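You operate a simulated robot arm through the tools that you are given. There is no shell and no other tool.

The job below is to be done with a simulated robot arm. You get a single attempt, and the scene is never put back.

JOB
Stir the warm porridge smooth and pour milk to the bowl's blue line.
Fine: brown spoon, back on the blue mat after; milk from the cream jug, which goes back where it stood. Set down upright: cream jug. What is to be rubbed or washed off counts as gone when no trace of it is left.

It is judged by the outcome, as a careful person would: the job done as asked, and still so three seconds after it is handed in. It fails if anything else is knocked over, pushed out of place, dropped, spilled or broken.

ROBOT AND FRAMES
A 6-joint arm with a four-finger gripper, fixed in place. Base frame: the origin is at the foot of the arm, x ahead of it, y to its left, z up. Units: cm, rad, N and s.
Its first joint turns from -2.897 to 2.897 rad. Payload 3.43 kg.
The tool frame sits at the grasp point between the pads (the TCP): z along the fingers, y along the line on which they close. The tips reach 3 cm beyond it. Largest opening 12 cm; the body of the gripper starts 8.5 cm behind the TCP.
Orientation is that of the tool frame in the base frame, as a unit quaternion [x, y, z, w]. With the fingers straight down and closing along the base's y, the tool's x points along the base's -x, its y along +y and its z along -z.

CONTROLS
- The arm moves only by the tool nudge_tool. Its argument "increments" is a list of rows, each an object of numbers (a shift or turn left out is 0, a gripper value left out holds the last): "rx", "ry", "rz": the turn, a rotation vector about the tool's x, y, z in rad; "dx", "dy", "dz": the shift along the tool's x, y, z in cm; "gripper": the opening, from 0 (shut) to 1 (fully open). In form: [{"rx": .., "ry": .., "rz": .., "dx": .., "dy": .., "dz": .., "gripper": ..}, ...]. A call has 1 to 20 rows; each row shifts and turns the commanded pose from where the row before left it, along the tool's axes as they then stand. A row lasts 0.2 s, in which the tool goes at most 5 cm and 0.15 rad; a call with a longer step from one row to the next is refused whole, and so is a gripper value outside its range. Where a pose cannot be reached the arm comes as near as it can. A force on the tool above 60 N (or 10 N above the force at the start of the call, whichever is more), or a blocked arm, ends the call early, and 0.2 s more pass. Each finger halts on what it meets, pressing with about 25 N; the grip force reading is that of the motor and also rises with nothing between the fingers. The clock runs only during rows and for 0.2 s after the last one: add rows that do not move to give the fingers time. It gives the time, the measured TCP pose, the force on the tool (base axes), the opening and the grip force at its end, in the units of the frame above (readings bear some noise), with the torque about the TCP (base axes, N m) and any sound that the robot's microphone picked up.
- Cameras (640 x 400 px; columns grow to the right, rows downward): "scene" is fixed at [4.91, 65.15, 163.54]; the picture's right is [-0.71, -0.71, 0.00], its down [-0.36, 0.36, -0.86] and it looks along [0.61, -0.61, -0.51] (base axes); focal length 313 px, centre (320, 200). "wrist" rides on the gripper at [7.1, -1.7, -12.1] in the tool frame; the picture's right is [0.23, 0.97, 0.00], its down [-0.81, 0.19, -0.55] and it looks along [-0.54, 0.13, 0.83] (tool axes); focal length 275 px, centre (320, 200). There is no depth. A picture from a camera that has moved, and an enlarged one, comes with that camera's place and axes in the base frame and with its lens.
- grab_frame(camera): a new picture of that camera. It takes no simulated time.
- enlarge(camera, box): a new picture of the part [left, top, right, bottom] of that camera's present view, enlarged. It takes no simulated time.
- job_done(): hands the job in; it is judged then, once.

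Places have to be worked out from the pictures, the camera data and where the tool is seen. Open the gripper and draw the arm clear of the work before you hand the job in, unless the task says otherwise.

The tools are called after "Call:" as name(argument=value, ...) on one line, values as JSON. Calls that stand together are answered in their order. nudge_tool: Moves the arm, as the interface text tells. Its arguments: {"type":"object","properties":{"increments":{"type":"array","items":{"type":"object","properties":{"rx":{"type":"number"},"ry":{"type":"number"},"rz":{"type":"number"},"dx":{"type":"number"},"dy":{"type":"number"},"dz":{"type":"number"},"gripper":{"type":"number"}}}}},"required":["increments"]} The other tools are called the same way: grab_frame (camera) takes a picture; enlarge (camera, box) takes an enlarged picture of a part of a camera's view; job_done () hands the job in.

At the start:

```text
clock: 0.0
position: [45.5, -11.88, 132.24]
tcp_rot: [0.0, 1.0, 0.0, 0.001]
contact_force: [0.3, 0.2, -0.2]
moment: [0.04, -0.01, -0.03]
grip_width: 12.0
gripper_force: 0.2
```

scene: 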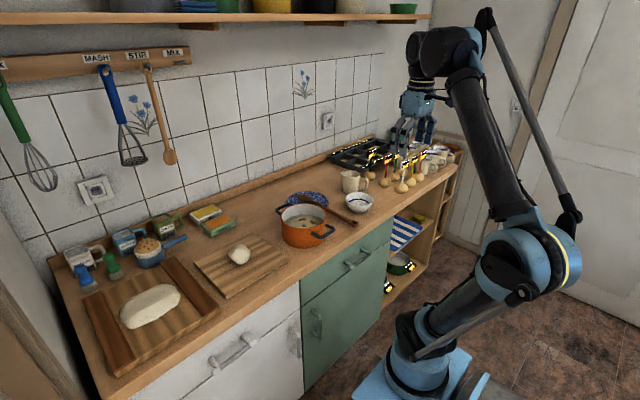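
wrist: 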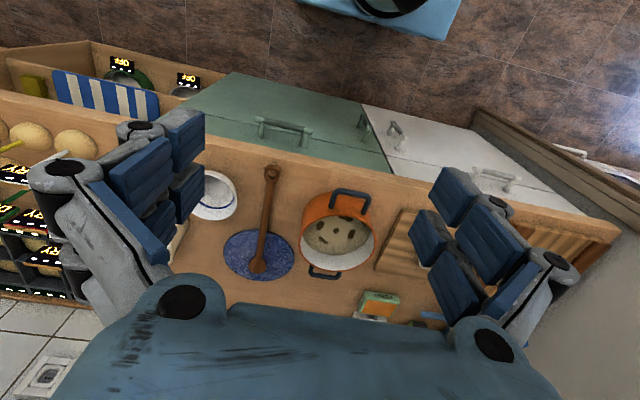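

I'll first look closely at the work area: the pot, the spoon on the blue mat, the bowl and the jug.

Call:
enlarge(camera="scene", box=[260, 150, 420, 250])

Call:
enlarge(camera="wrist", box=[140, 130, 460, 330])

Call:
enlarge(camera="scene", box=[320, 120, 480, 220])

Call:
enlarge(camera="scene", box=[40, 180, 280, 330])

```text
4.00 times, centred on (340, 200) of scene
camera zoom: at [4.91, 65.15, 163.54], right [-0.71, -0.71, 0.0], down [-0.36, 0.36, -0.86], along [0.61, -0.61, -0.51], focal length 1251 px, centre (240, 200)
```

zoom: 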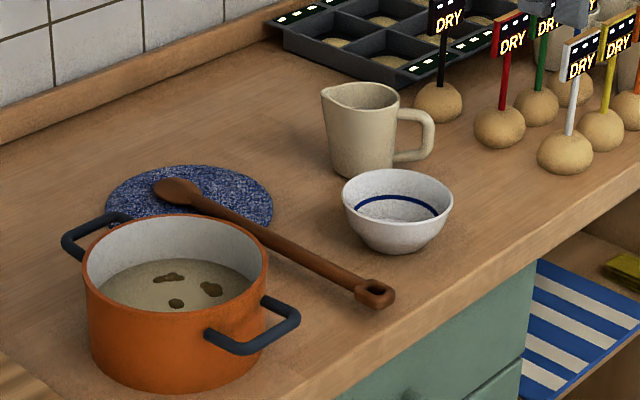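

```text
2.00 times, centred on (300, 230) of wrist
camera zoom: at [38.41, -13.51, 144.27], right [-0.23, 0.97, 0.0], down [0.81, 0.19, 0.55], along [0.54, 0.13, -0.83], focal length 551 px, centre (360, 140)
```

zoom: 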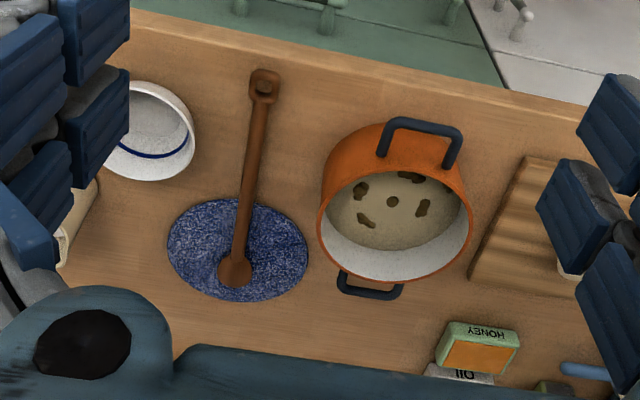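

```text
4.00 times, centred on (400, 170) of scene
camera zoom: at [4.91, 65.15, 163.54], right [-0.71, -0.71, 0.0], down [-0.36, 0.36, -0.86], along [0.61, -0.61, -0.51], focal length 1251 px, centre (0, 320)
```

zoom: 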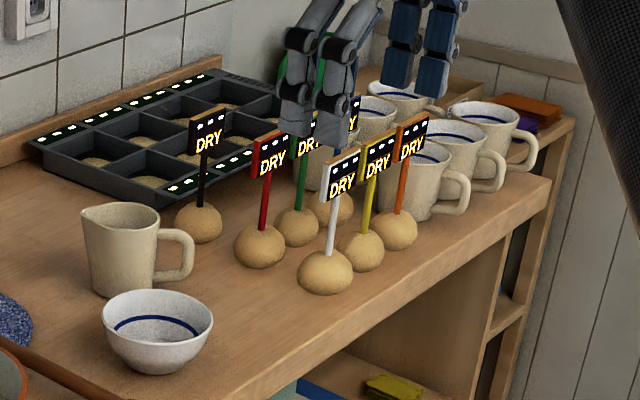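

```text
2.67 times, centred on (160, 255) of scene
camera zoom: at [4.91, 65.15, 163.54], right [-0.71, -0.71, 0.0], down [-0.36, 0.36, -0.86], along [0.61, -0.61, -0.51], focal length 834 px, centre (747, 53)
```

zoom: 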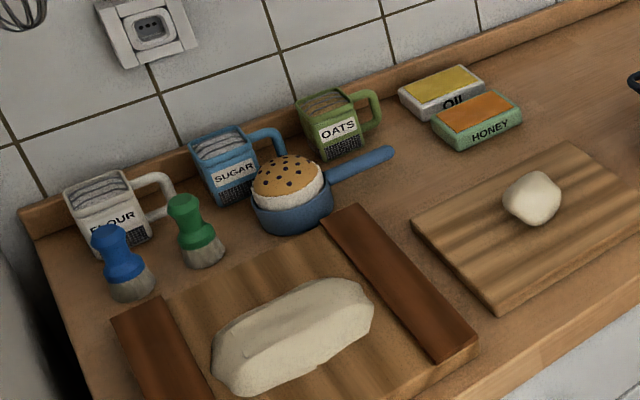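

The porridge pot (orange) has lumps, the brown spoon lies with its head on the blue round mat, and the cream jug stands beside the bowl. I'll shift the arm sideways, staying high, to get better views of the bowl and jug.

Call:
nudge_tool(increments=[{"dy": -4}, {"dy": -4}, {"dy": -4}, {"dy": -4}, {"dy": -4}, {}])

Call:
grab_frame(camera="wrist")

Call:
grab_frame(camera="scene")

```text
clock: 1.4
position: [44.13, -31.76, 132.93]
tcp_rot: [0.0, 1.0, 0.001, 0.007]
contact_force: [-0.6, 1.1, 0.2]
moment: [-0.01, 0.03, 0.02]
grip_width: 12.0
gripper_force: 0.0
```

```text
taken
camera wrist: at [36.85, -33.68, 144.84], right [-0.23, 0.97, 0.0], down [0.8, 0.19, 0.56], along [0.55, 0.13, -0.83], focal length 275 px, centre (320, 200)
```

wrist: 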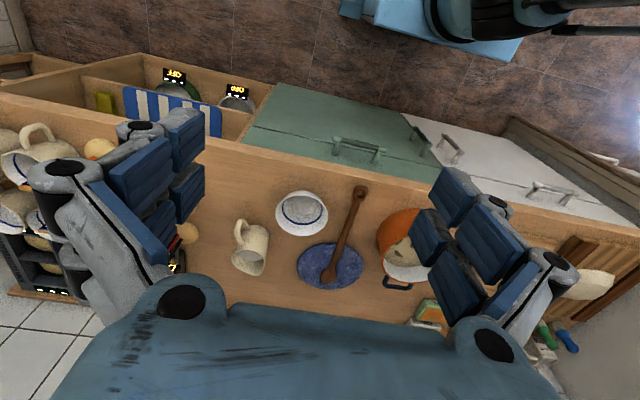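

```text
taken
```

scene: 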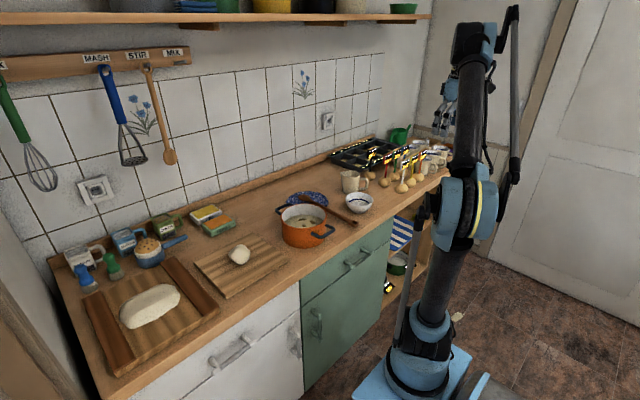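

The bowl, jug, mat and spoon are all in the wrist view now; I'll zoom in to measure them.

Call:
enlarge(camera="wrist", box=[200, 170, 440, 320])

Call:
enlarge(camera="scene", box=[330, 160, 394, 220])

Call:
enlarge(camera="scene", box=[270, 180, 366, 250])

```text
2.67 times, centred on (320, 245) of wrist
camera zoom: at [36.85, -33.68, 144.84], right [-0.23, 0.97, 0.0], down [0.8, 0.19, 0.56], along [0.55, 0.13, -0.83], focal length 734 px, centre (320, 80)
```

zoom: 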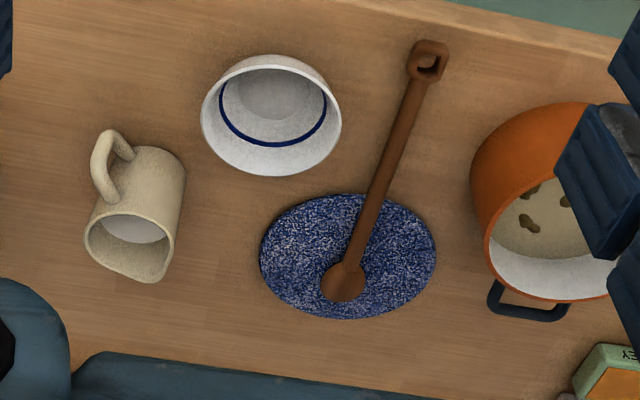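

```text
6.67 times, centred on (362, 190) of scene
camera zoom: at [4.91, 65.15, 163.54], right [-0.71, -0.71, 0.0], down [-0.36, 0.36, -0.86], along [0.61, -0.61, -0.51], focal length 2085 px, centre (40, 267)
```

zoom: 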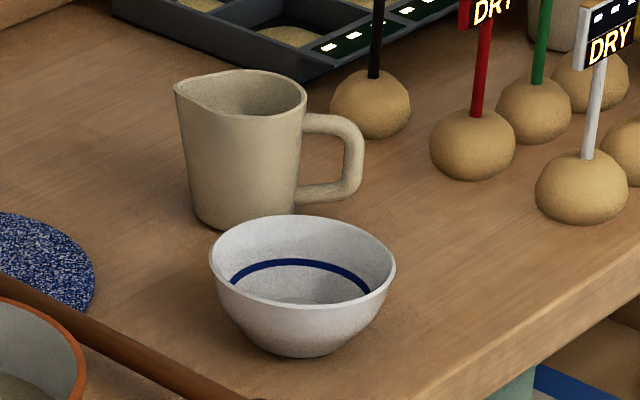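

```text
5.71 times, centred on (318, 215) of scene
camera zoom: at [4.91, 65.15, 163.54], right [-0.71, -0.71, 0.0], down [-0.36, 0.36, -0.86], along [0.61, -0.61, -0.51], focal length 1787 px, centre (331, 114)
```

zoom: 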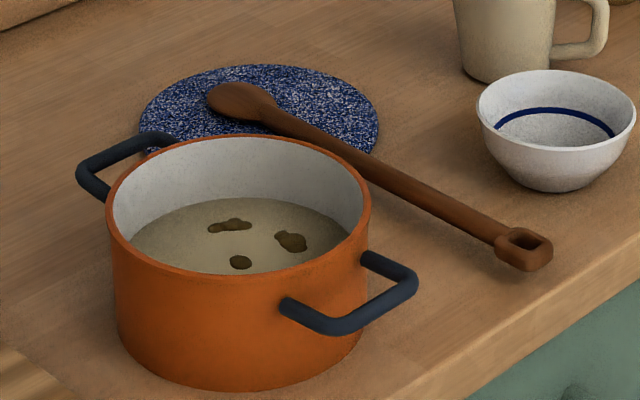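

From triangulating both views: the counter is at z≈90.5 and the spoon lies along x at y≈-17, with its hanger end at x≈68 and its head at x≈97 on the mat (centre ≈(94,-17)). The pot is centred at ≈(79,0) with its rim at z≈98, the bowl at ≈(74.5,-29), and the jug at ≈(88,-38.6). I'll go down part way over the spoon handle for a close look.

Call:
nudge_tool(increments=[{"dx": -2.6, "dy": 2.2, "dz": 2.6}, {"dx": -2.6, "dy": 2.2, "dz": 2.6}, {"dx": -2.6, "dy": 2.2, "dz": 2.6}, {"dx": -2.6, "dy": 2.2, "dz": 2.6}, {"dx": -2.6, "dy": 2.2, "dz": 2.6}, {"dx": -2.6, "dy": 2.2, "dz": 2.6}, {"dx": -2.6, "dy": 2.2, "dz": 2.6}, {}, {}])

Call:
grab_frame(camera="wrist")

Call:
grab_frame(camera="scene")

```text
clock: 3.4
position: [62.65, -16.34, 115.0]
tcp_rot: [0.001, 1.0, 0.0, 0.007]
contact_force: [-0.2, 0.4, 0.3]
moment: [0.01, 0.0, 0.01]
grip_width: 11.99
gripper_force: 0.0
```

```text
taken
camera wrist: at [55.38, -18.07, 126.85], right [-0.23, 0.97, 0.0], down [0.8, 0.19, 0.56], along [0.55, 0.13, -0.83], focal length 275 px, centre (320, 200)
```

wrist: 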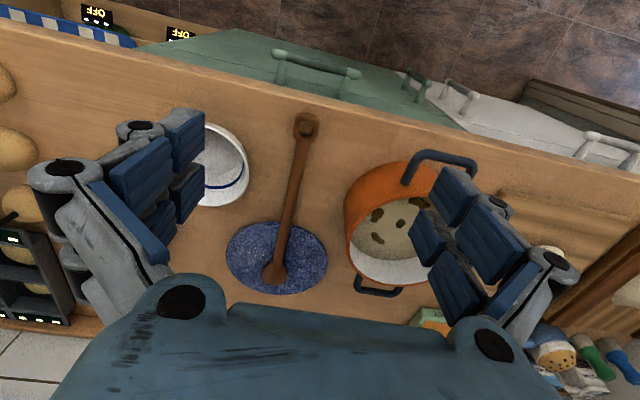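

```text
taken
```

scene: 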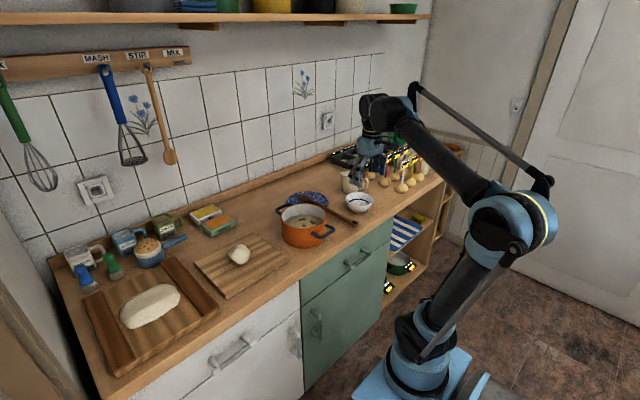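

The gripper is at (62.7,-16.3,115). I'll zoom in on the spoon handle and the pot to pin down heights and sizes.

Call:
enlarge(camera="wrist", box=[200, 100, 360, 300])

Call:
enlarge(camera="scene", box=[300, 180, 380, 230])

Call:
enlarge(camera="wrist", box=[330, 140, 450, 300])

```text
2.00 times, centred on (280, 200) of wrist
camera zoom: at [55.38, -18.07, 126.85], right [-0.23, 0.97, 0.0], down [0.8, 0.19, 0.56], along [0.55, 0.13, -0.83], focal length 551 px, centre (400, 200)
```

zoom: 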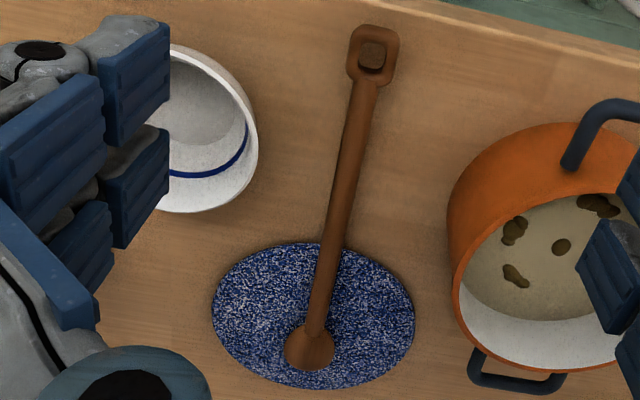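

```text
8.00 times, centred on (340, 205) of scene
camera zoom: at [4.91, 65.15, 163.54], right [-0.71, -0.71, 0.0], down [-0.36, 0.36, -0.86], along [0.61, -0.61, -0.51], focal length 2502 px, centre (160, 160)
```

zoom: 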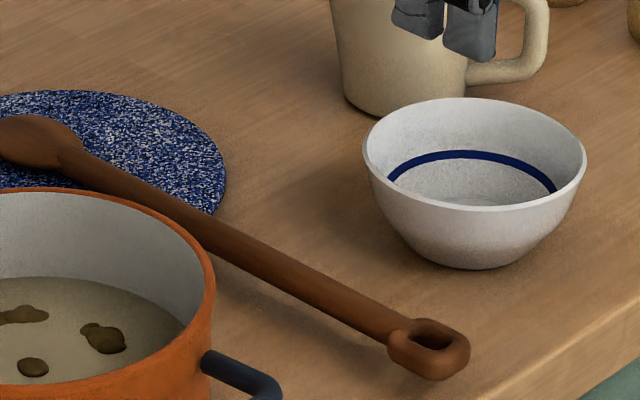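

```text
2.50 times, centred on (390, 220) of wrist
camera zoom: at [55.38, -18.07, 126.85], right [-0.23, 0.97, 0.0], down [0.8, 0.19, 0.56], along [0.55, 0.13, -0.83], focal length 688 px, centre (145, 150)
```

zoom: 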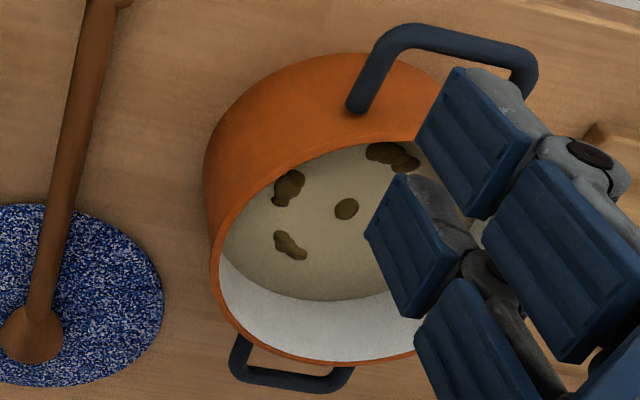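

The handle is about 1.8 cm thick, runs along x at y≈-16.9 and rests roughly 1–1.5 cm above the counter. I'll grip it with the tool tilted forward about 45°, so that tipping the spoon into the pot later leaves the tool close to vertical. First I'll narrow the opening to stay clear of the bowl and pot, then tilt in place.

Call:
nudge_tool(increments=[{"ry": -0.13, "gripper": 0.4}, {"ry": -0.13}, {"ry": -0.13}, {"ry": -0.13}, {"ry": -0.13}, {"ry": -0.12}, {}, {}])

Call:
grab_frame(camera="wrist")

Call:
grab_frame(camera="scene")

```text
clock: 5.2
position: [62.41, -16.33, 114.8]
tcp_rot: [0.0, 0.924, 0.0, 0.383]
contact_force: [-0.3, 0.7, 0.1]
moment: [0.0, 0.01, 0.02]
grip_width: 4.81
gripper_force: 0.0
```

```text
taken
camera wrist: at [48.9, -18.0, 118.37], right [-0.16, 0.97, -0.16], down [0.18, 0.19, 0.96], along [0.97, 0.13, -0.21], focal length 275 px, centre (320, 200)
```

wrist: 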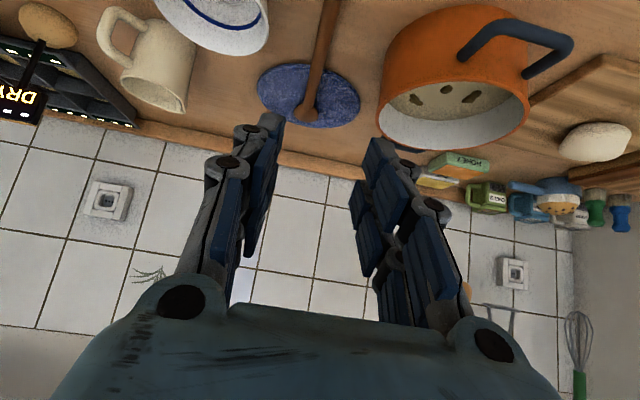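

```text
taken
```

scene: 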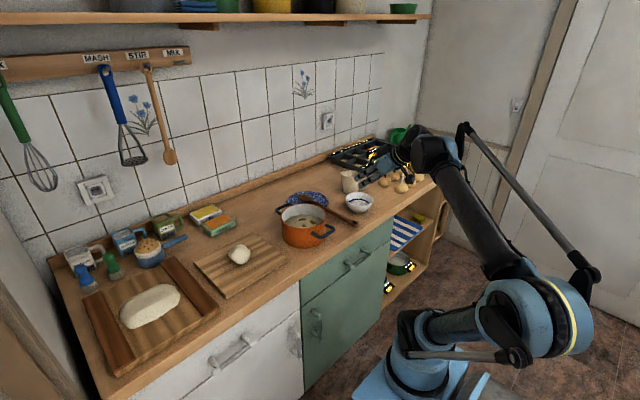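

The tilt is 45° as intended. Next I'll move to a point about 7 cm above the grasp, over the handle at x≈78, and check the alignment.

Call:
nudge_tool(increments=[{"dx": -0.17, "dy": -0.11, "dz": 4.36}, {"dx": -0.17, "dy": -0.11, "dz": 4.36}, {"dx": -0.17, "dy": -0.11, "dz": 4.36}, {"dx": -0.17, "dy": -0.11, "dz": 4.36}, {"dx": -0.17, "dy": -0.11, "dz": 4.36}, {}, {}])

Call:
grab_frame(camera="wrist")

Call:
enlarge(camera="scene", box=[280, 150, 420, 240])

```text
clock: 6.8
position: [78.53, -16.59, 99.78]
tcp_rot: [-0.001, 0.924, 0.0, 0.382]
contact_force: [0.6, 0.2, 0.0]
moment: [-0.02, 0.04, 0.0]
grip_width: 4.79
gripper_force: 0.0
```

```text
taken
camera wrist: at [64.99, -18.32, 103.39], right [-0.16, 0.97, -0.16], down [0.18, 0.19, 0.96], along [0.97, 0.13, -0.21], focal length 275 px, centre (320, 200)
```

wrist: 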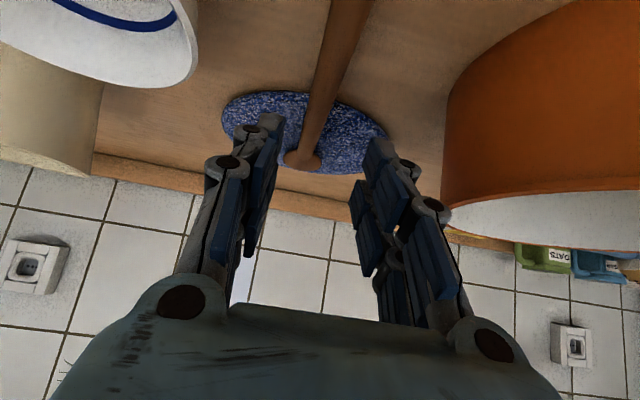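

```text
4.44 times, centred on (350, 195) of scene
camera zoom: at [4.91, 65.15, 163.54], right [-0.71, -0.71, 0.0], down [-0.36, 0.36, -0.86], along [0.61, -0.61, -0.51], focal length 1390 px, centre (187, 222)
```

zoom: 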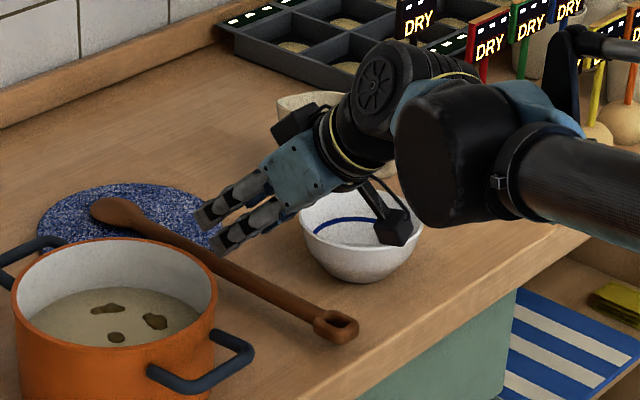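

The fingers straddle the handle's line; TCP y is -16.6 against the handle's -16.9. I'll correct that and descend most of the way, then check the heights again.

Call:
nudge_tool(increments=[{"dx": 1.1, "dy": -0.15, "dz": 1.05}, {"dx": 1.1, "dy": -0.15, "dz": 1.05}, {"dx": 1.1, "dz": 1.05}, {}, {}])

Call:
grab_frame(camera="wrist")

Call:
enlarge(camera="scene", box=[280, 170, 380, 235])

```text
clock: 8.0
position: [78.42, -17.04, 95.29]
tcp_rot: [0.0, 0.924, 0.001, 0.382]
contact_force: [0.1, 0.7, -0.2]
moment: [0.01, 0.01, -0.03]
grip_width: 4.81
gripper_force: 0.1
```

```text
taken
camera wrist: at [64.9, -18.83, 98.83], right [-0.16, 0.97, -0.16], down [0.18, 0.19, 0.96], along [0.97, 0.13, -0.21], focal length 275 px, centre (320, 200)
```

wrist: 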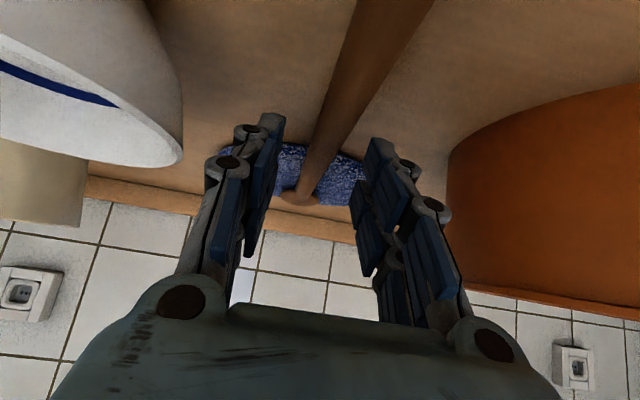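

```text
6.15 times, centred on (330, 202) of scene
camera zoom: at [4.91, 65.15, 163.54], right [-0.71, -0.71, 0.0], down [-0.36, 0.36, -0.86], along [0.61, -0.61, -0.51], focal length 1925 px, centre (258, 185)
```

zoom: 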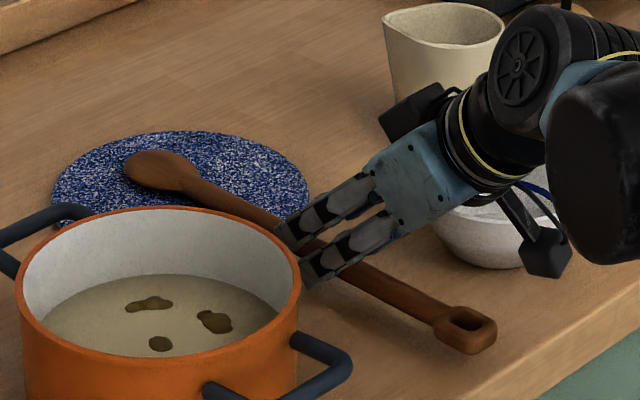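

The handle is centred between the fingers with clearance to the bowl and pot. I'll lower the last bit carefully, watching the contact force.

Call:
nudge_tool(increments=[{"dx": 0.4, "dz": 0.4}, {"dx": 0.4, "dz": 0.4}, {"dx": 0.35, "dz": 0.35}, {}, {}])

Call:
grab_frame(camera="wrist")

Call:
enlarge(camera="scene", box=[300, 180, 360, 220])

```text
clock: 9.2
position: [78.38, -17.11, 93.89]
tcp_rot: [0.0, 0.924, 0.0, 0.382]
contact_force: [2.3, 0.3, 5.7]
moment: [-0.01, -0.09, 0.01]
grip_width: 4.8
gripper_force: 0.0
```

```text
taken
camera wrist: at [64.8, -18.86, 97.22], right [-0.16, 0.97, -0.16], down [0.18, 0.19, 0.96], along [0.97, 0.13, -0.21], focal length 275 px, centre (320, 200)
```

wrist: 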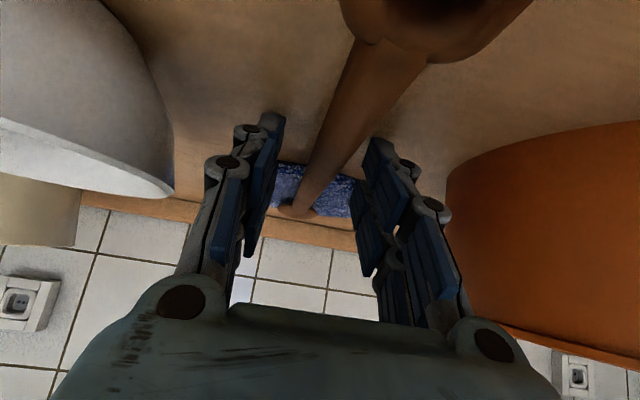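

```text
10.00 times, centred on (330, 200) of scene
camera zoom: at [4.91, 65.15, 163.54], right [-0.71, -0.71, 0.0], down [-0.36, 0.36, -0.86], along [0.61, -0.61, -0.51], focal length 3128 px, centre (220, 200)
```

zoom: 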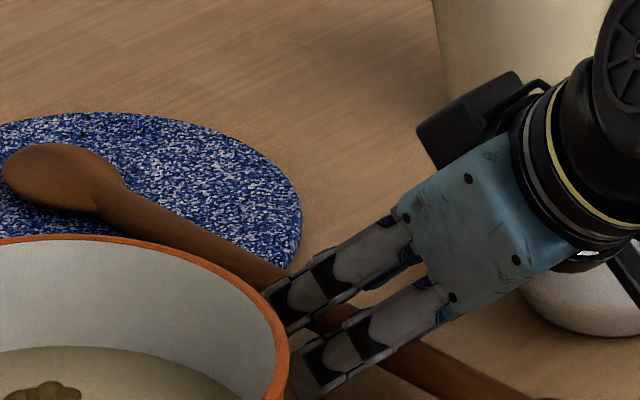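

The tips just touch the counter (≈6 N, so the counter is at z≈91). I'll back off about 2 mm and close on the handle.

Call:
nudge_tool(increments=[{"dx": -0.15, "dz": -0.15}, {"gripper": 0.0}, {}, {}, {}])

Call:
grab_frame(camera="wrist")

Call:
enlarge(camera="scene", box=[290, 175, 370, 225])

```text
clock: 10.4
position: [78.2, -17.29, 93.94]
tcp_rot: [0.0, 0.924, 0.0, 0.382]
contact_force: [0.2, -0.4, 0.0]
moment: [0.04, 0.06, 0.01]
grip_width: 1.66
gripper_force: 24.5
```

```text
taken
camera wrist: at [64.73, -18.95, 97.41], right [-0.16, 0.97, -0.16], down [0.18, 0.19, 0.96], along [0.97, 0.13, -0.21], focal length 275 px, centre (320, 200)
```

wrist: 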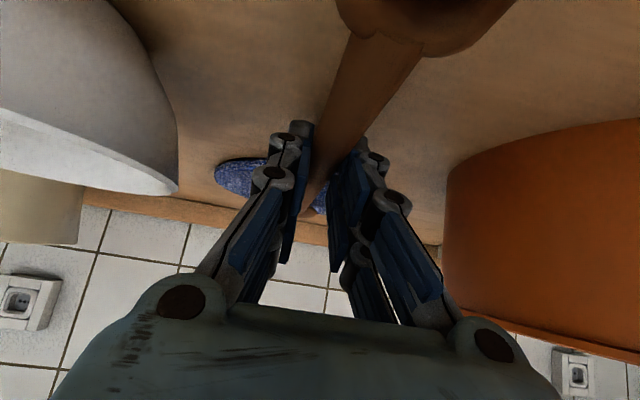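

```text
8.00 times, centred on (330, 200) of scene
camera zoom: at [4.91, 65.15, 163.54], right [-0.71, -0.71, 0.0], down [-0.36, 0.36, -0.86], along [0.61, -0.61, -0.51], focal length 2502 px, centre (240, 200)
```

zoom: 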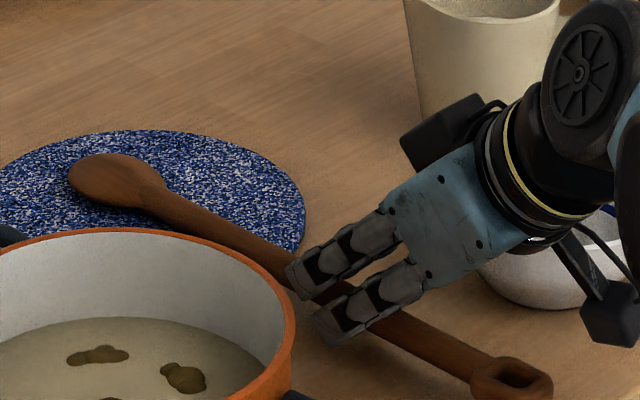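

The handle is held (width 1.66, 24.5 N) at TCP (78.2,-17.3,93.9), which I'll reuse for putting it back. Now I'll lift straight up in small steps.

Call:
nudge_tool(increments=[{"dx": -0.7, "dz": -0.7}, {"dx": -1.4, "dz": -1.4}, {"dx": -2.0, "dz": -2.0}, {"dx": -2.0, "dz": -2.0}, {"dx": -2.0, "dz": -2.0}, {"dx": -2.0, "dz": -2.0}, {"dx": -2.0, "dz": -2.0}, {"dx": -1.0, "dz": -1.0}, {}, {}])

Call:
grab_frame(camera="scene")

Call:
enlarge(camera="scene", box=[270, 140, 400, 225])

```text
clock: 12.6
position: [78.37, -17.03, 112.55]
tcp_rot: [0.0, 0.924, 0.001, 0.382]
contact_force: [0.0, 0.2, -0.8]
moment: [-0.01, 0.06, -0.02]
grip_width: 1.66
gripper_force: 25.0
```

```text
taken
```

scene: 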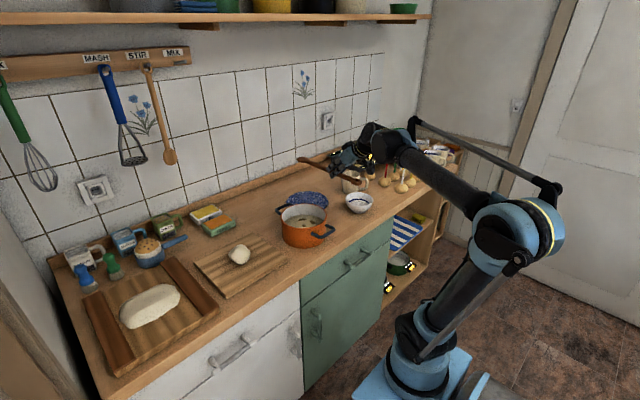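

```text
4.71 times, centred on (335, 182) of scene
camera zoom: at [4.91, 65.15, 163.54], right [-0.71, -0.71, 0.0], down [-0.36, 0.36, -0.86], along [0.61, -0.61, -0.51], focal length 1472 px, centre (249, 282)
```

zoom: 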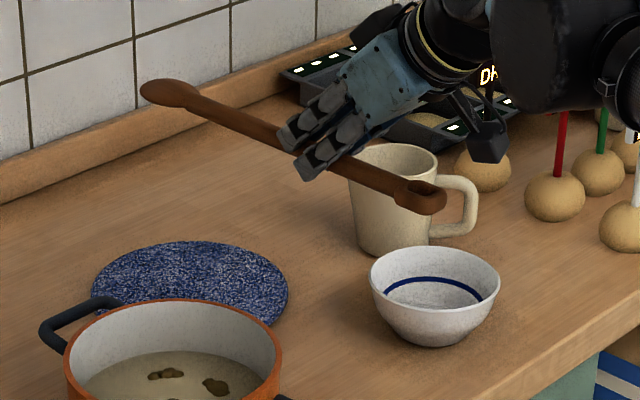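

The spoon sits firmly in the grip and stays level. I'll carry it up and over toward the pot, then tip the head down while still well above the rim.

Call:
nudge_tool(increments=[{"dx": -0.65, "dy": 2.87, "dz": -2.3}, {"dx": -0.65, "dy": 2.87, "dz": -2.3}, {"dx": -0.65, "dy": 2.87, "dz": -2.3}, {"dx": -0.65, "dy": 2.87, "dz": -2.3}, {"dx": -0.65, "dy": 2.87, "dz": -2.3}, {"dx": -0.65, "dy": 2.87, "dz": -2.3}, {}, {}, {"ry": 0.12}, {"ry": 0.14}, {"ry": 0.14}, {"ry": 0.14}, {"ry": 0.14}, {"ry": 0.14}, {"ry": 0.14}, {"ry": 0.14}, {}, {}])

Call:
grab_frame(camera="scene")

Call:
grab_frame(camera="wrist")

Call:
enlarge(camera="scene", box=[240, 130, 400, 260])

```text
clock: 16.4
position: [71.3, 0.09, 124.98]
tcp_rot: [-0.001, 0.988, -0.001, -0.157]
contact_force: [-0.3, 0.2, 0.0]
moment: [-0.02, 0.0, 0.01]
grip_width: 1.67
gripper_force: 24.6
```

```text
taken
```

scene: 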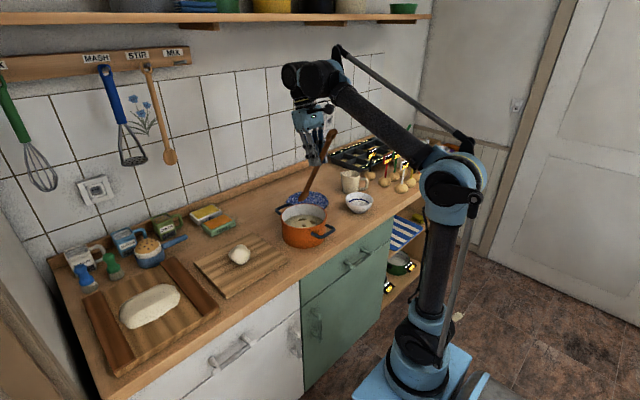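

```text
taken
camera wrist: at [68.32, -1.71, 138.73], right [-0.22, 0.97, 0.07], down [0.94, 0.19, 0.27], along [0.25, 0.13, -0.96], focal length 275 px, centre (320, 200)
```

wrist: 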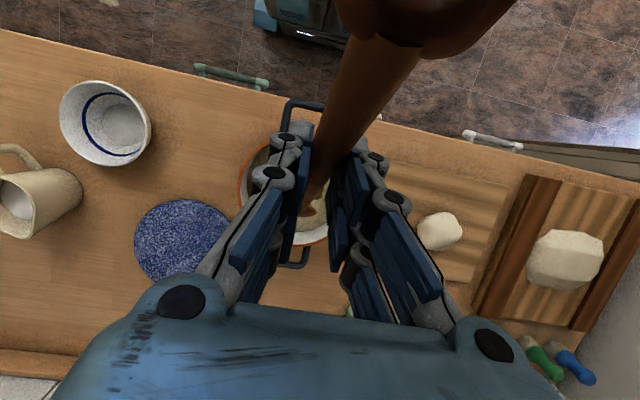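

```text
3.08 times, centred on (320, 195) of scene
camera zoom: at [4.91, 65.15, 163.54], right [-0.71, -0.71, 0.0], down [-0.36, 0.36, -0.86], along [0.61, -0.61, -0.51], focal length 962 px, centre (320, 215)
```

zoom: 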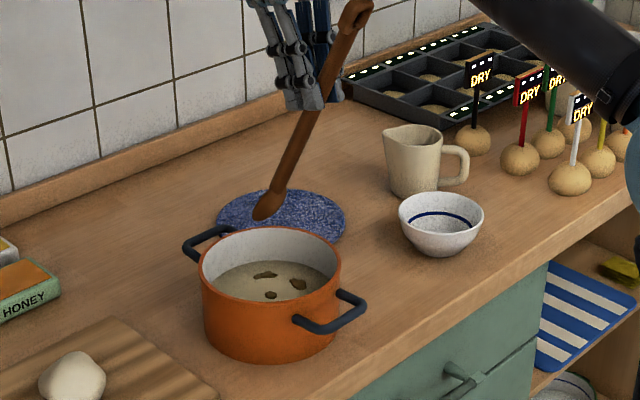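

The spoon tip is now above the pot centre, about 6 cm over the rim. I'll lower it in stages, with the first stop just above the porridge.

Call:
nudge_tool(increments=[{"dx": -0.78, "dz": 2.38}, {"dx": -0.78, "dz": 2.38}, {"dx": -0.78, "dz": 2.38}, {"dx": -0.62, "dz": 1.9}, {}, {}])

Call:
enlarge(camera="scene", box=[270, 180, 350, 250])

Call:
enlarge(camera="wrist", box=[220, 60, 420, 300])

```text
clock: 17.8
position: [71.39, 0.24, 115.46]
tcp_rot: [0.0, 0.988, 0.0, -0.157]
contact_force: [0.0, -0.2, 0.1]
moment: [0.02, -0.01, 0.01]
grip_width: 1.67
gripper_force: 25.7
```

```text
5.71 times, centred on (310, 215) of scene
camera zoom: at [4.91, 65.15, 163.54], right [-0.71, -0.71, 0.0], down [-0.36, 0.36, -0.86], along [0.61, -0.61, -0.51], focal length 1787 px, centre (377, 114)
```

zoom: 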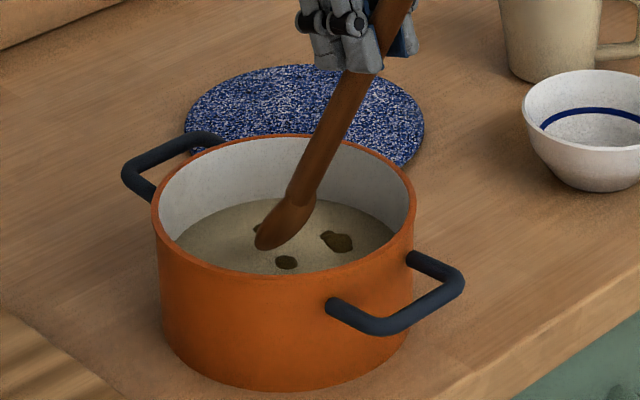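

```text
1.67 times, centred on (320, 180) of wrist
camera zoom: at [68.3, -1.58, 129.12], right [-0.22, 0.97, 0.07], down [0.94, 0.19, 0.27], along [0.25, 0.13, -0.96], focal length 459 px, centre (320, 233)
```

zoom: 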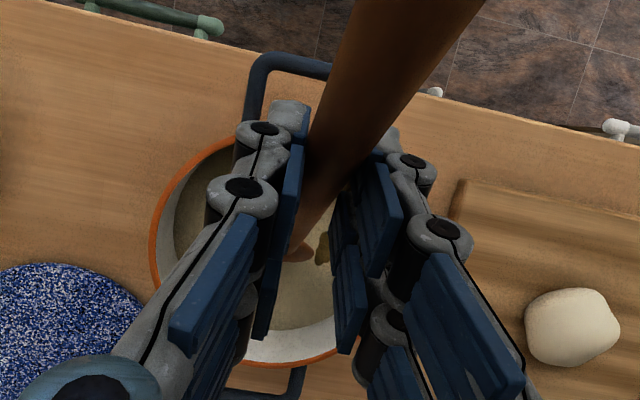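

The spoon tip is about 2 cm above the porridge, inside the pot. I'll continue down gently toward the pot floor, watching the force.

Call:
nudge_tool(increments=[{"dx": -0.25, "dz": 0.76}, {"dx": -0.25, "dz": 0.76}, {"dx": -0.2, "dz": 0.6}, {}, {}])

Call:
enlarge(camera="scene", box=[270, 180, 350, 250])

```text
clock: 19.0
position: [71.37, 0.13, 113.47]
tcp_rot: [0.0, 0.988, -0.001, -0.158]
contact_force: [0.5, -0.4, -1.2]
moment: [0.0, -0.03, 0.04]
grip_width: 1.66
gripper_force: 24.9
```

```text
5.71 times, centred on (310, 215) of scene
camera zoom: at [4.91, 65.15, 163.54], right [-0.71, -0.71, 0.0], down [-0.36, 0.36, -0.86], along [0.61, -0.61, -0.51], focal length 1787 px, centre (377, 114)
```

zoom: 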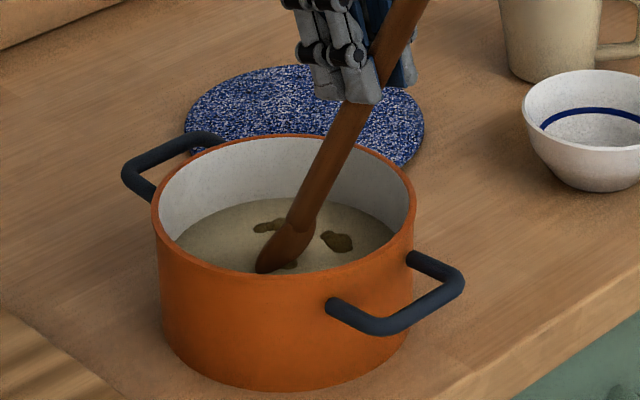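

The tip seems close to the surface. I'll lower another centimetre.

Call:
nudge_tool(increments=[{"dx": -0.155, "dz": 0.475}, {"dx": -0.155, "dz": 0.475}, {}, {}])

Call:
enlarge(camera="scene", box=[270, 180, 350, 250])

```text
clock: 20.0
position: [71.3, 0.23, 112.23]
tcp_rot: [0.0, 0.987, 0.0, -0.158]
contact_force: [-0.3, -0.2, -1.2]
moment: [0.0, -0.02, 0.02]
grip_width: 1.66
gripper_force: 25.2
```

```text
5.71 times, centred on (310, 215) of scene
camera zoom: at [4.91, 65.15, 163.54], right [-0.71, -0.71, 0.0], down [-0.36, 0.36, -0.86], along [0.61, -0.61, -0.51], focal length 1787 px, centre (377, 114)
```

zoom: 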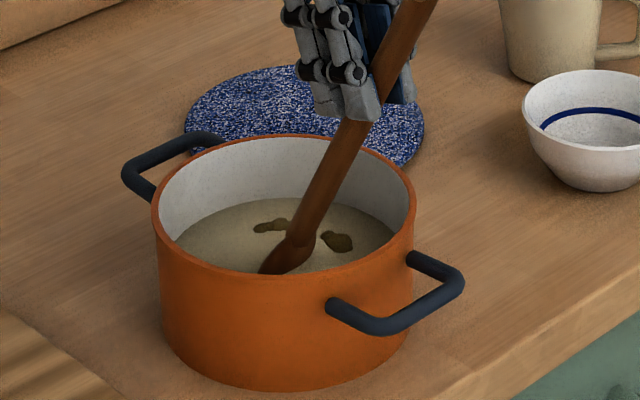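

There's no floor contact yet and the head is dipping into the porridge. I'll make a first gentle stirring circle (radius ≈3.3 cm) and check the force and the lumps.

Call:
nudge_tool(increments=[{"dx": -1.43, "dz": -0.465}, {"dx": -1.43, "dz": -0.465}, {"dx": 0.42, "dy": 1.65, "dz": 0.137}, {"dx": 1.149, "dy": 1.208, "dz": 0.374}, {"dx": 1.569, "dy": 0.442, "dz": 0.512}, {"dx": 1.569, "dy": -0.442, "dz": 0.512}, {"dx": 1.149, "dy": -1.208, "dz": 0.374}, {"dx": 0.42, "dy": -1.65, "dz": 0.137}, {"dx": -0.42, "dy": -1.65, "dz": -0.137}, {"dx": -1.149, "dy": -1.208, "dz": -0.374}, {"dx": -1.569, "dy": -0.442, "dz": -0.512}, {"dx": -1.569, "dy": 0.442, "dz": -0.512}, {"dx": -1.149, "dy": 1.208, "dz": -0.374}, {"dx": -0.42, "dy": 1.65, "dz": -0.137}, {}])

Call:
enlarge(camera="scene", box=[270, 180, 350, 250])

Call:
enlarge(camera="wrist", box=[220, 60, 420, 300])

```text
clock: 23.2
position: [74.34, 0.15, 112.16]
tcp_rot: [0.0, 0.988, 0.0, -0.158]
contact_force: [0.9, 0.5, -0.5]
moment: [-0.03, 0.02, 0.01]
grip_width: 1.66
gripper_force: 24.6
```

```text
5.71 times, centred on (310, 215) of scene
camera zoom: at [4.91, 65.15, 163.54], right [-0.71, -0.71, 0.0], down [-0.36, 0.36, -0.86], along [0.61, -0.61, -0.51], focal length 1787 px, centre (377, 114)
```

zoom: 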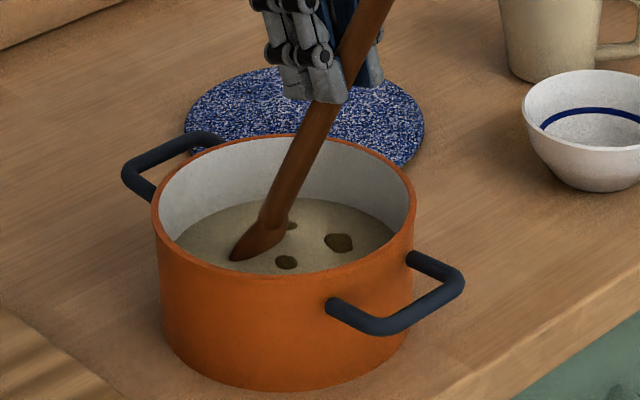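

```text
1.67 times, centred on (320, 180) of wrist
camera zoom: at [71.28, -1.68, 125.85], right [-0.22, 0.97, 0.07], down [0.94, 0.19, 0.27], along [0.25, 0.13, -0.96], focal length 459 px, centre (320, 233)
```

zoom: 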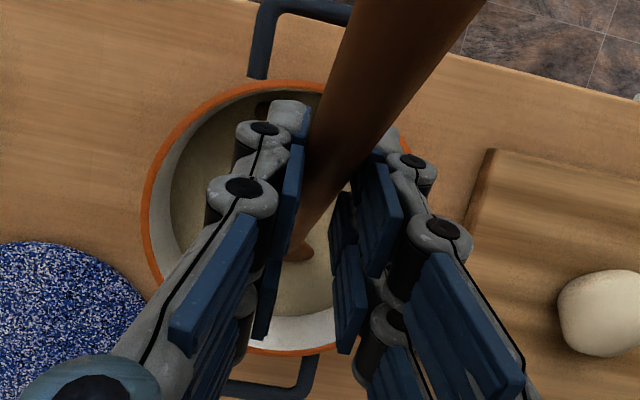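

The pot stayed in place and the lumps look slightly smaller. I'll dip a few millimetres deeper and do two fuller circles.

Call:
nudge_tool(increments=[{"dx": -0.124, "dz": 0.38}, {"dx": 0.635, "dy": 2.058, "dz": 0.207}, {"dx": 1.664, "dy": 1.271, "dz": 0.5425}, {"dx": 2.057, "dy": 0, "dz": 0.6705}, {"dx": 1.664, "dy": -1.271, "dz": 0.5425}, {"dx": 0.635, "dy": -2.058, "dz": 0.207}, {"dx": -0.635, "dy": -2.058, "dz": -0.207}, {"dx": -1.664, "dy": -1.271, "dz": -0.5425}, {"dx": -2.057, "dy": 0, "dz": -0.6705}, {"dx": -1.664, "dy": 1.271, "dz": -0.5425}, {"dx": -0.635, "dy": 2.058, "dz": -0.207}, {}])

Call:
enlarge(camera="scene", box=[270, 180, 350, 250])

```text
clock: 25.8
position: [74.19, 0.0, 111.99]
tcp_rot: [0.0, 0.988, 0.0, -0.157]
contact_force: [0.1, -0.6, -0.5]
moment: [0.01, 0.01, 0.02]
grip_width: 1.68
gripper_force: 25.1
```

```text
5.71 times, centred on (310, 215) of scene
camera zoom: at [4.91, 65.15, 163.54], right [-0.71, -0.71, 0.0], down [-0.36, 0.36, -0.86], along [0.61, -0.61, -0.51], focal length 1787 px, centre (377, 114)
```

zoom: 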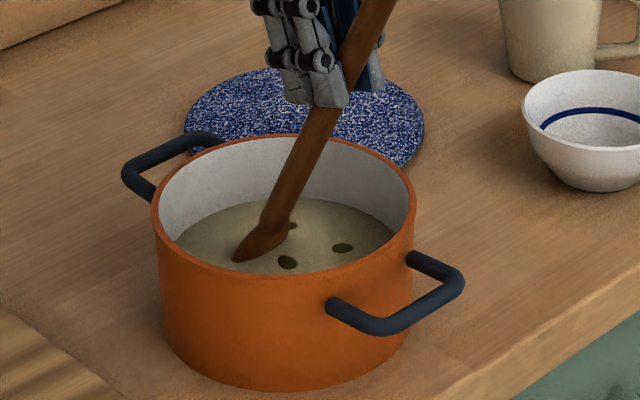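

The lumps are clearly shrinking, so stirring works. I'll continue with two more full circles.

Call:
nudge_tool(increments=[{"dx": 0.635, "dy": 2.058, "dz": 0.207}, {"dx": 1.664, "dy": 1.271, "dz": 0.5425}, {"dx": 2.057, "dy": 0, "dz": 0.6705}, {"dx": 1.664, "dy": -1.271, "dz": 0.5425}, {"dx": 0.635, "dy": -2.058, "dz": 0.207}, {"dx": -0.635, "dy": -2.058, "dz": -0.207}, {"dx": -1.664, "dy": -1.271, "dz": -0.5425}, {"dx": -2.057, "dy": 0, "dz": -0.6705}, {"dx": -1.664, "dy": 1.271, "dz": -0.5425}, {"dx": -0.635, "dy": 2.058, "dz": -0.207}, {"dx": 0.635, "dy": 2.058, "dz": 0.207}, {"dx": 1.664, "dy": 1.271, "dz": 0.5425}, {"dx": 2.057, "dy": 0, "dz": 0.6705}, {"dx": 1.664, "dy": -1.271, "dz": 0.5425}, {"dx": 0.635, "dy": -2.058, "dz": 0.207}, {"dx": -0.635, "dy": -2.058, "dz": -0.207}, {"dx": -1.664, "dy": -1.271, "dz": -0.5425}, {"dx": -2.057, "dy": 0, "dz": -0.6705}, {"dx": -1.664, "dy": 1.271, "dz": -0.5425}, {"dx": -0.635, "dy": 2.058, "dz": -0.207}])

Call:
enlarge(camera="scene", box=[270, 180, 350, 250])

Call:
enlarge(camera="wrist", box=[220, 60, 420, 300])

```text
clock: 30.0
position: [74.38, 0.14, 111.91]
tcp_rot: [0.0, 0.988, -0.001, -0.157]
contact_force: [0.0, -0.2, -0.7]
moment: [-0.01, -0.03, -0.03]
grip_width: 1.66
gripper_force: 24.3
```

```text
5.71 times, centred on (310, 215) of scene
camera zoom: at [4.91, 65.15, 163.54], right [-0.71, -0.71, 0.0], down [-0.36, 0.36, -0.86], along [0.61, -0.61, -0.51], focal length 1787 px, centre (377, 114)
```

zoom: 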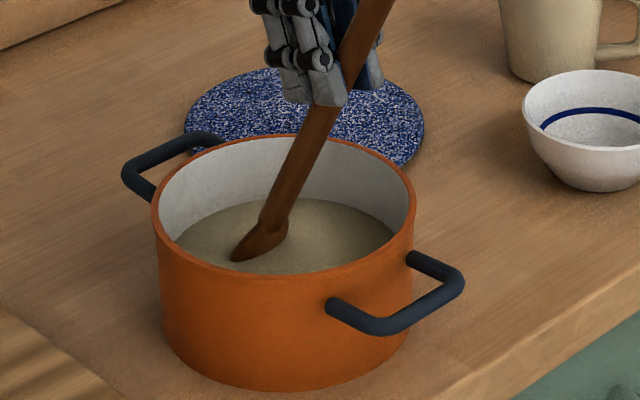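

```text
1.67 times, centred on (320, 180) of wrist
camera zoom: at [71.28, -1.66, 125.65], right [-0.22, 0.97, 0.07], down [0.94, 0.19, 0.27], along [0.25, 0.13, -0.96], focal length 459 px, centre (320, 233)
```

zoom: 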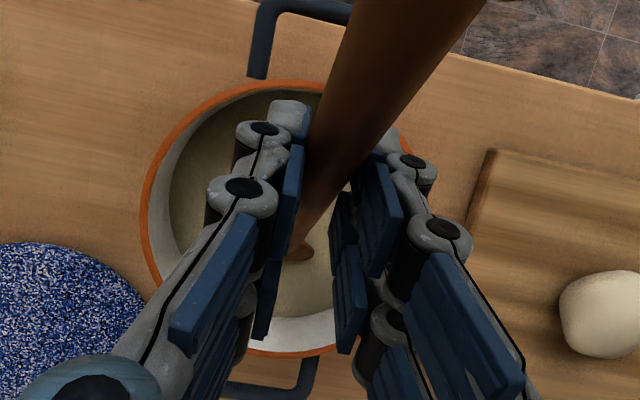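

All visible lumps are gone. I'll do two more circles for safety, then lift out and inspect the whole surface.

Call:
nudge_tool(increments=[{"dx": 0.635, "dy": 2.058, "dz": 0.207}, {"dx": 1.664, "dy": 1.271, "dz": 0.5425}, {"dx": 2.057, "dy": 0, "dz": 0.6705}, {"dx": 1.664, "dy": -1.271, "dz": 0.5425}, {"dx": 0.635, "dy": -2.058, "dz": 0.207}, {"dx": -0.635, "dy": -2.058, "dz": -0.207}, {"dx": -1.664, "dy": -1.271, "dz": -0.5425}, {"dx": -2.057, "dy": 0, "dz": -0.6705}, {"dx": -1.664, "dy": 1.271, "dz": -0.5425}, {"dx": -0.635, "dy": 2.058, "dz": -0.207}, {"dx": 0.635, "dy": 2.058, "dz": 0.207}, {"dx": 1.664, "dy": 1.271, "dz": 0.5425}, {"dx": 2.057, "dy": 0, "dz": 0.6705}, {"dx": 1.664, "dy": -1.271, "dz": 0.5425}, {"dx": 0.635, "dy": -2.058, "dz": 0.207}, {"dx": -0.635, "dy": -2.058, "dz": -0.207}, {"dx": -1.664, "dy": -1.271, "dz": -0.5425}, {"dx": -2.057, "dy": 0, "dz": -0.6705}, {"dx": -1.664, "dy": 1.271, "dz": -0.5425}, {"dx": -0.635, "dy": 2.058, "dz": -0.207}])

Call:
nudge_tool(increments=[{"dx": 0.95, "dz": 0.31}, {"dx": 0.95, "dz": 0.31}, {"dx": 0.95, "dz": 0.31}, {}, {"dx": 0.31, "dz": -0.951}, {"dx": 0.62, "dz": -1.9}, {"dx": 0.62, "dz": -1.9}, {}, {}, {"dx": 0.62, "dz": -1.9}, {"dx": 0.62, "dz": -1.9}, {"dx": 0.62, "dz": -1.9}, {"dx": 0.4, "dz": -1.2}, {}, {}])

Call:
enlarge(camera="scene", box=[260, 150, 380, 250])

Call:
grab_frame(camera="wrist")

```text
clock: 34.2
position: [74.57, -0.05, 111.97]
tcp_rot: [-0.001, 0.988, -0.001, -0.157]
contact_force: [0.3, -0.5, -0.9]
moment: [0.0, 0.01, -0.01]
grip_width: 1.64
gripper_force: 25.2
```

```text
clock: 37.4
position: [71.24, -0.03, 124.15]
tcp_rot: [0.0, 0.988, 0.0, -0.157]
contact_force: [-0.6, -0.1, -0.1]
moment: [0.01, -0.01, 0.01]
grip_width: 1.68
gripper_force: 25.5
```

```text
4.00 times, centred on (320, 200) of scene
camera zoom: at [4.91, 65.15, 163.54], right [-0.71, -0.71, 0.0], down [-0.36, 0.36, -0.86], along [0.61, -0.61, -0.51], focal length 1251 px, centre (320, 200)
```

zoom: 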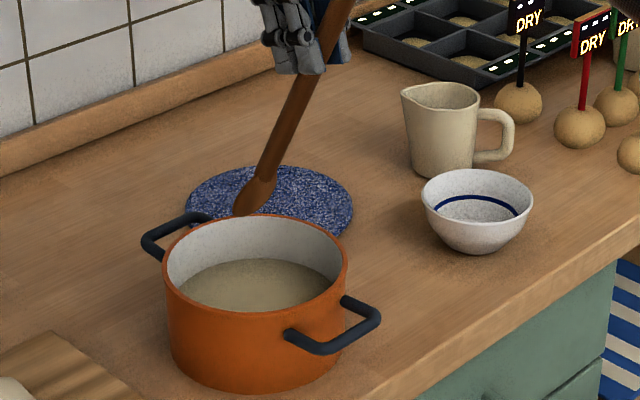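

```text
taken
camera wrist: at [68.36, -1.72, 137.78], right [-0.22, 0.97, 0.07], down [0.94, 0.19, 0.27], along [0.25, 0.13, -0.96], focal length 275 px, centre (320, 200)
```

wrist: 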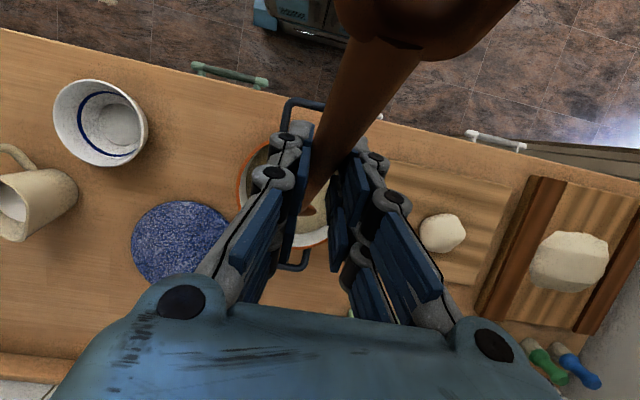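

The porridge looks smooth and the spoon isn't dripping. I'll tilt the spoon back to level and carry it to the point above its original resting place.

Call:
nudge_tool(increments=[{"ry": -0.1375}, {"ry": -0.1375}, {"ry": -0.1375}, {"ry": -0.1375}, {"ry": -0.1375}, {"ry": -0.1375}, {"ry": -0.1375}, {"ry": -0.1375}, {}, {"dx": 0.49, "dy": -2.86, "dz": 2.13}, {"dx": 0.49, "dy": -2.86, "dz": 2.13}, {"dx": 0.49, "dy": -2.86, "dz": 2.13}, {"dx": 0.49, "dy": -2.86, "dz": 2.13}, {"dx": 0.49, "dy": -2.86, "dz": 2.13}, {"dx": 0.49, "dy": -2.86, "dz": 2.13}, {}, {}])

Call:
grab_frame(camera="scene")

Call:
enlarge(camera="scene", box=[260, 140, 400, 240])

```text
clock: 41.0
position: [78.32, -17.2, 113.08]
tcp_rot: [-0.001, 0.924, 0.001, 0.383]
contact_force: [-0.7, 0.4, -0.7]
moment: [-0.01, 0.01, 0.0]
grip_width: 1.68
gripper_force: 24.8
```

```text
taken
```

scene: 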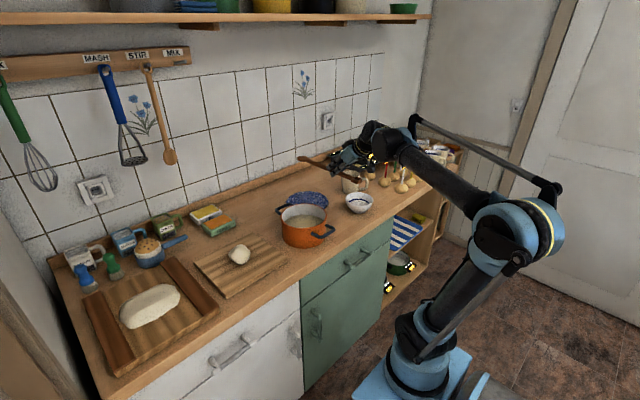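

```text
4.00 times, centred on (330, 190) of scene
camera zoom: at [4.91, 65.15, 163.54], right [-0.71, -0.71, 0.0], down [-0.36, 0.36, -0.86], along [0.61, -0.61, -0.51], focal length 1251 px, centre (280, 240)
```

zoom: 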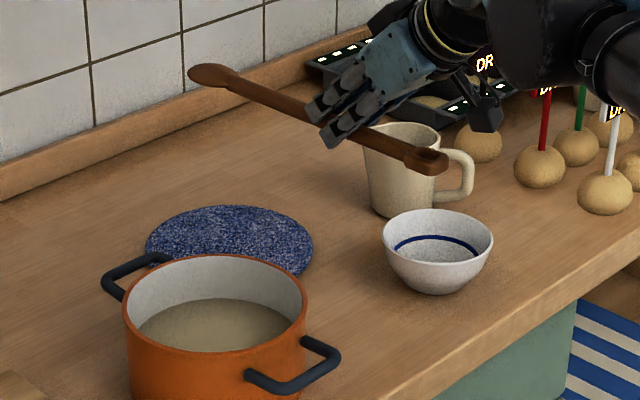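

The spoon is level above its original spot. I'll lower it back onto the mat, slowing at the end.

Call:
nudge_tool(increments=[{"dx": 2.7, "dz": 2.7}, {"dx": 2.7, "dz": 2.7}, {"dx": 2.7, "dz": 2.7}, {"dx": 2.7, "dz": 2.7}, {"dx": 1.2, "dz": 1.2}, {"dx": 0.6, "dz": 0.6}, {}, {}])

Call:
enlarge(camera="scene", box=[290, 175, 370, 225])

```text
clock: 42.8
position: [78.36, -17.17, 95.15]
tcp_rot: [0.0, 0.924, 0.0, 0.382]
contact_force: [0.4, 0.3, -1.2]
moment: [0.03, 0.04, -0.01]
grip_width: 1.66
gripper_force: 25.0
```

```text
8.00 times, centred on (330, 200) of scene
camera zoom: at [4.91, 65.15, 163.54], right [-0.71, -0.71, 0.0], down [-0.36, 0.36, -0.86], along [0.61, -0.61, -0.51], focal length 2502 px, centre (240, 200)
```

zoom: 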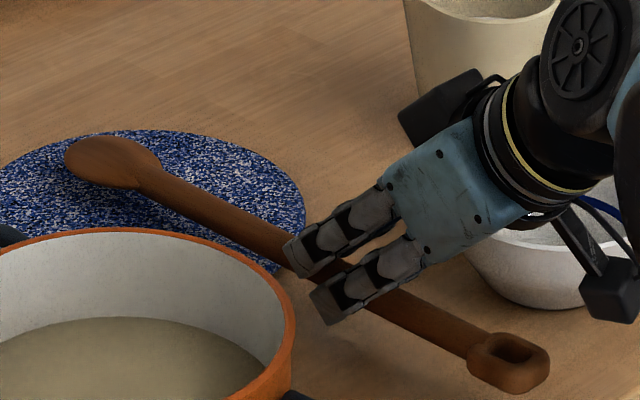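

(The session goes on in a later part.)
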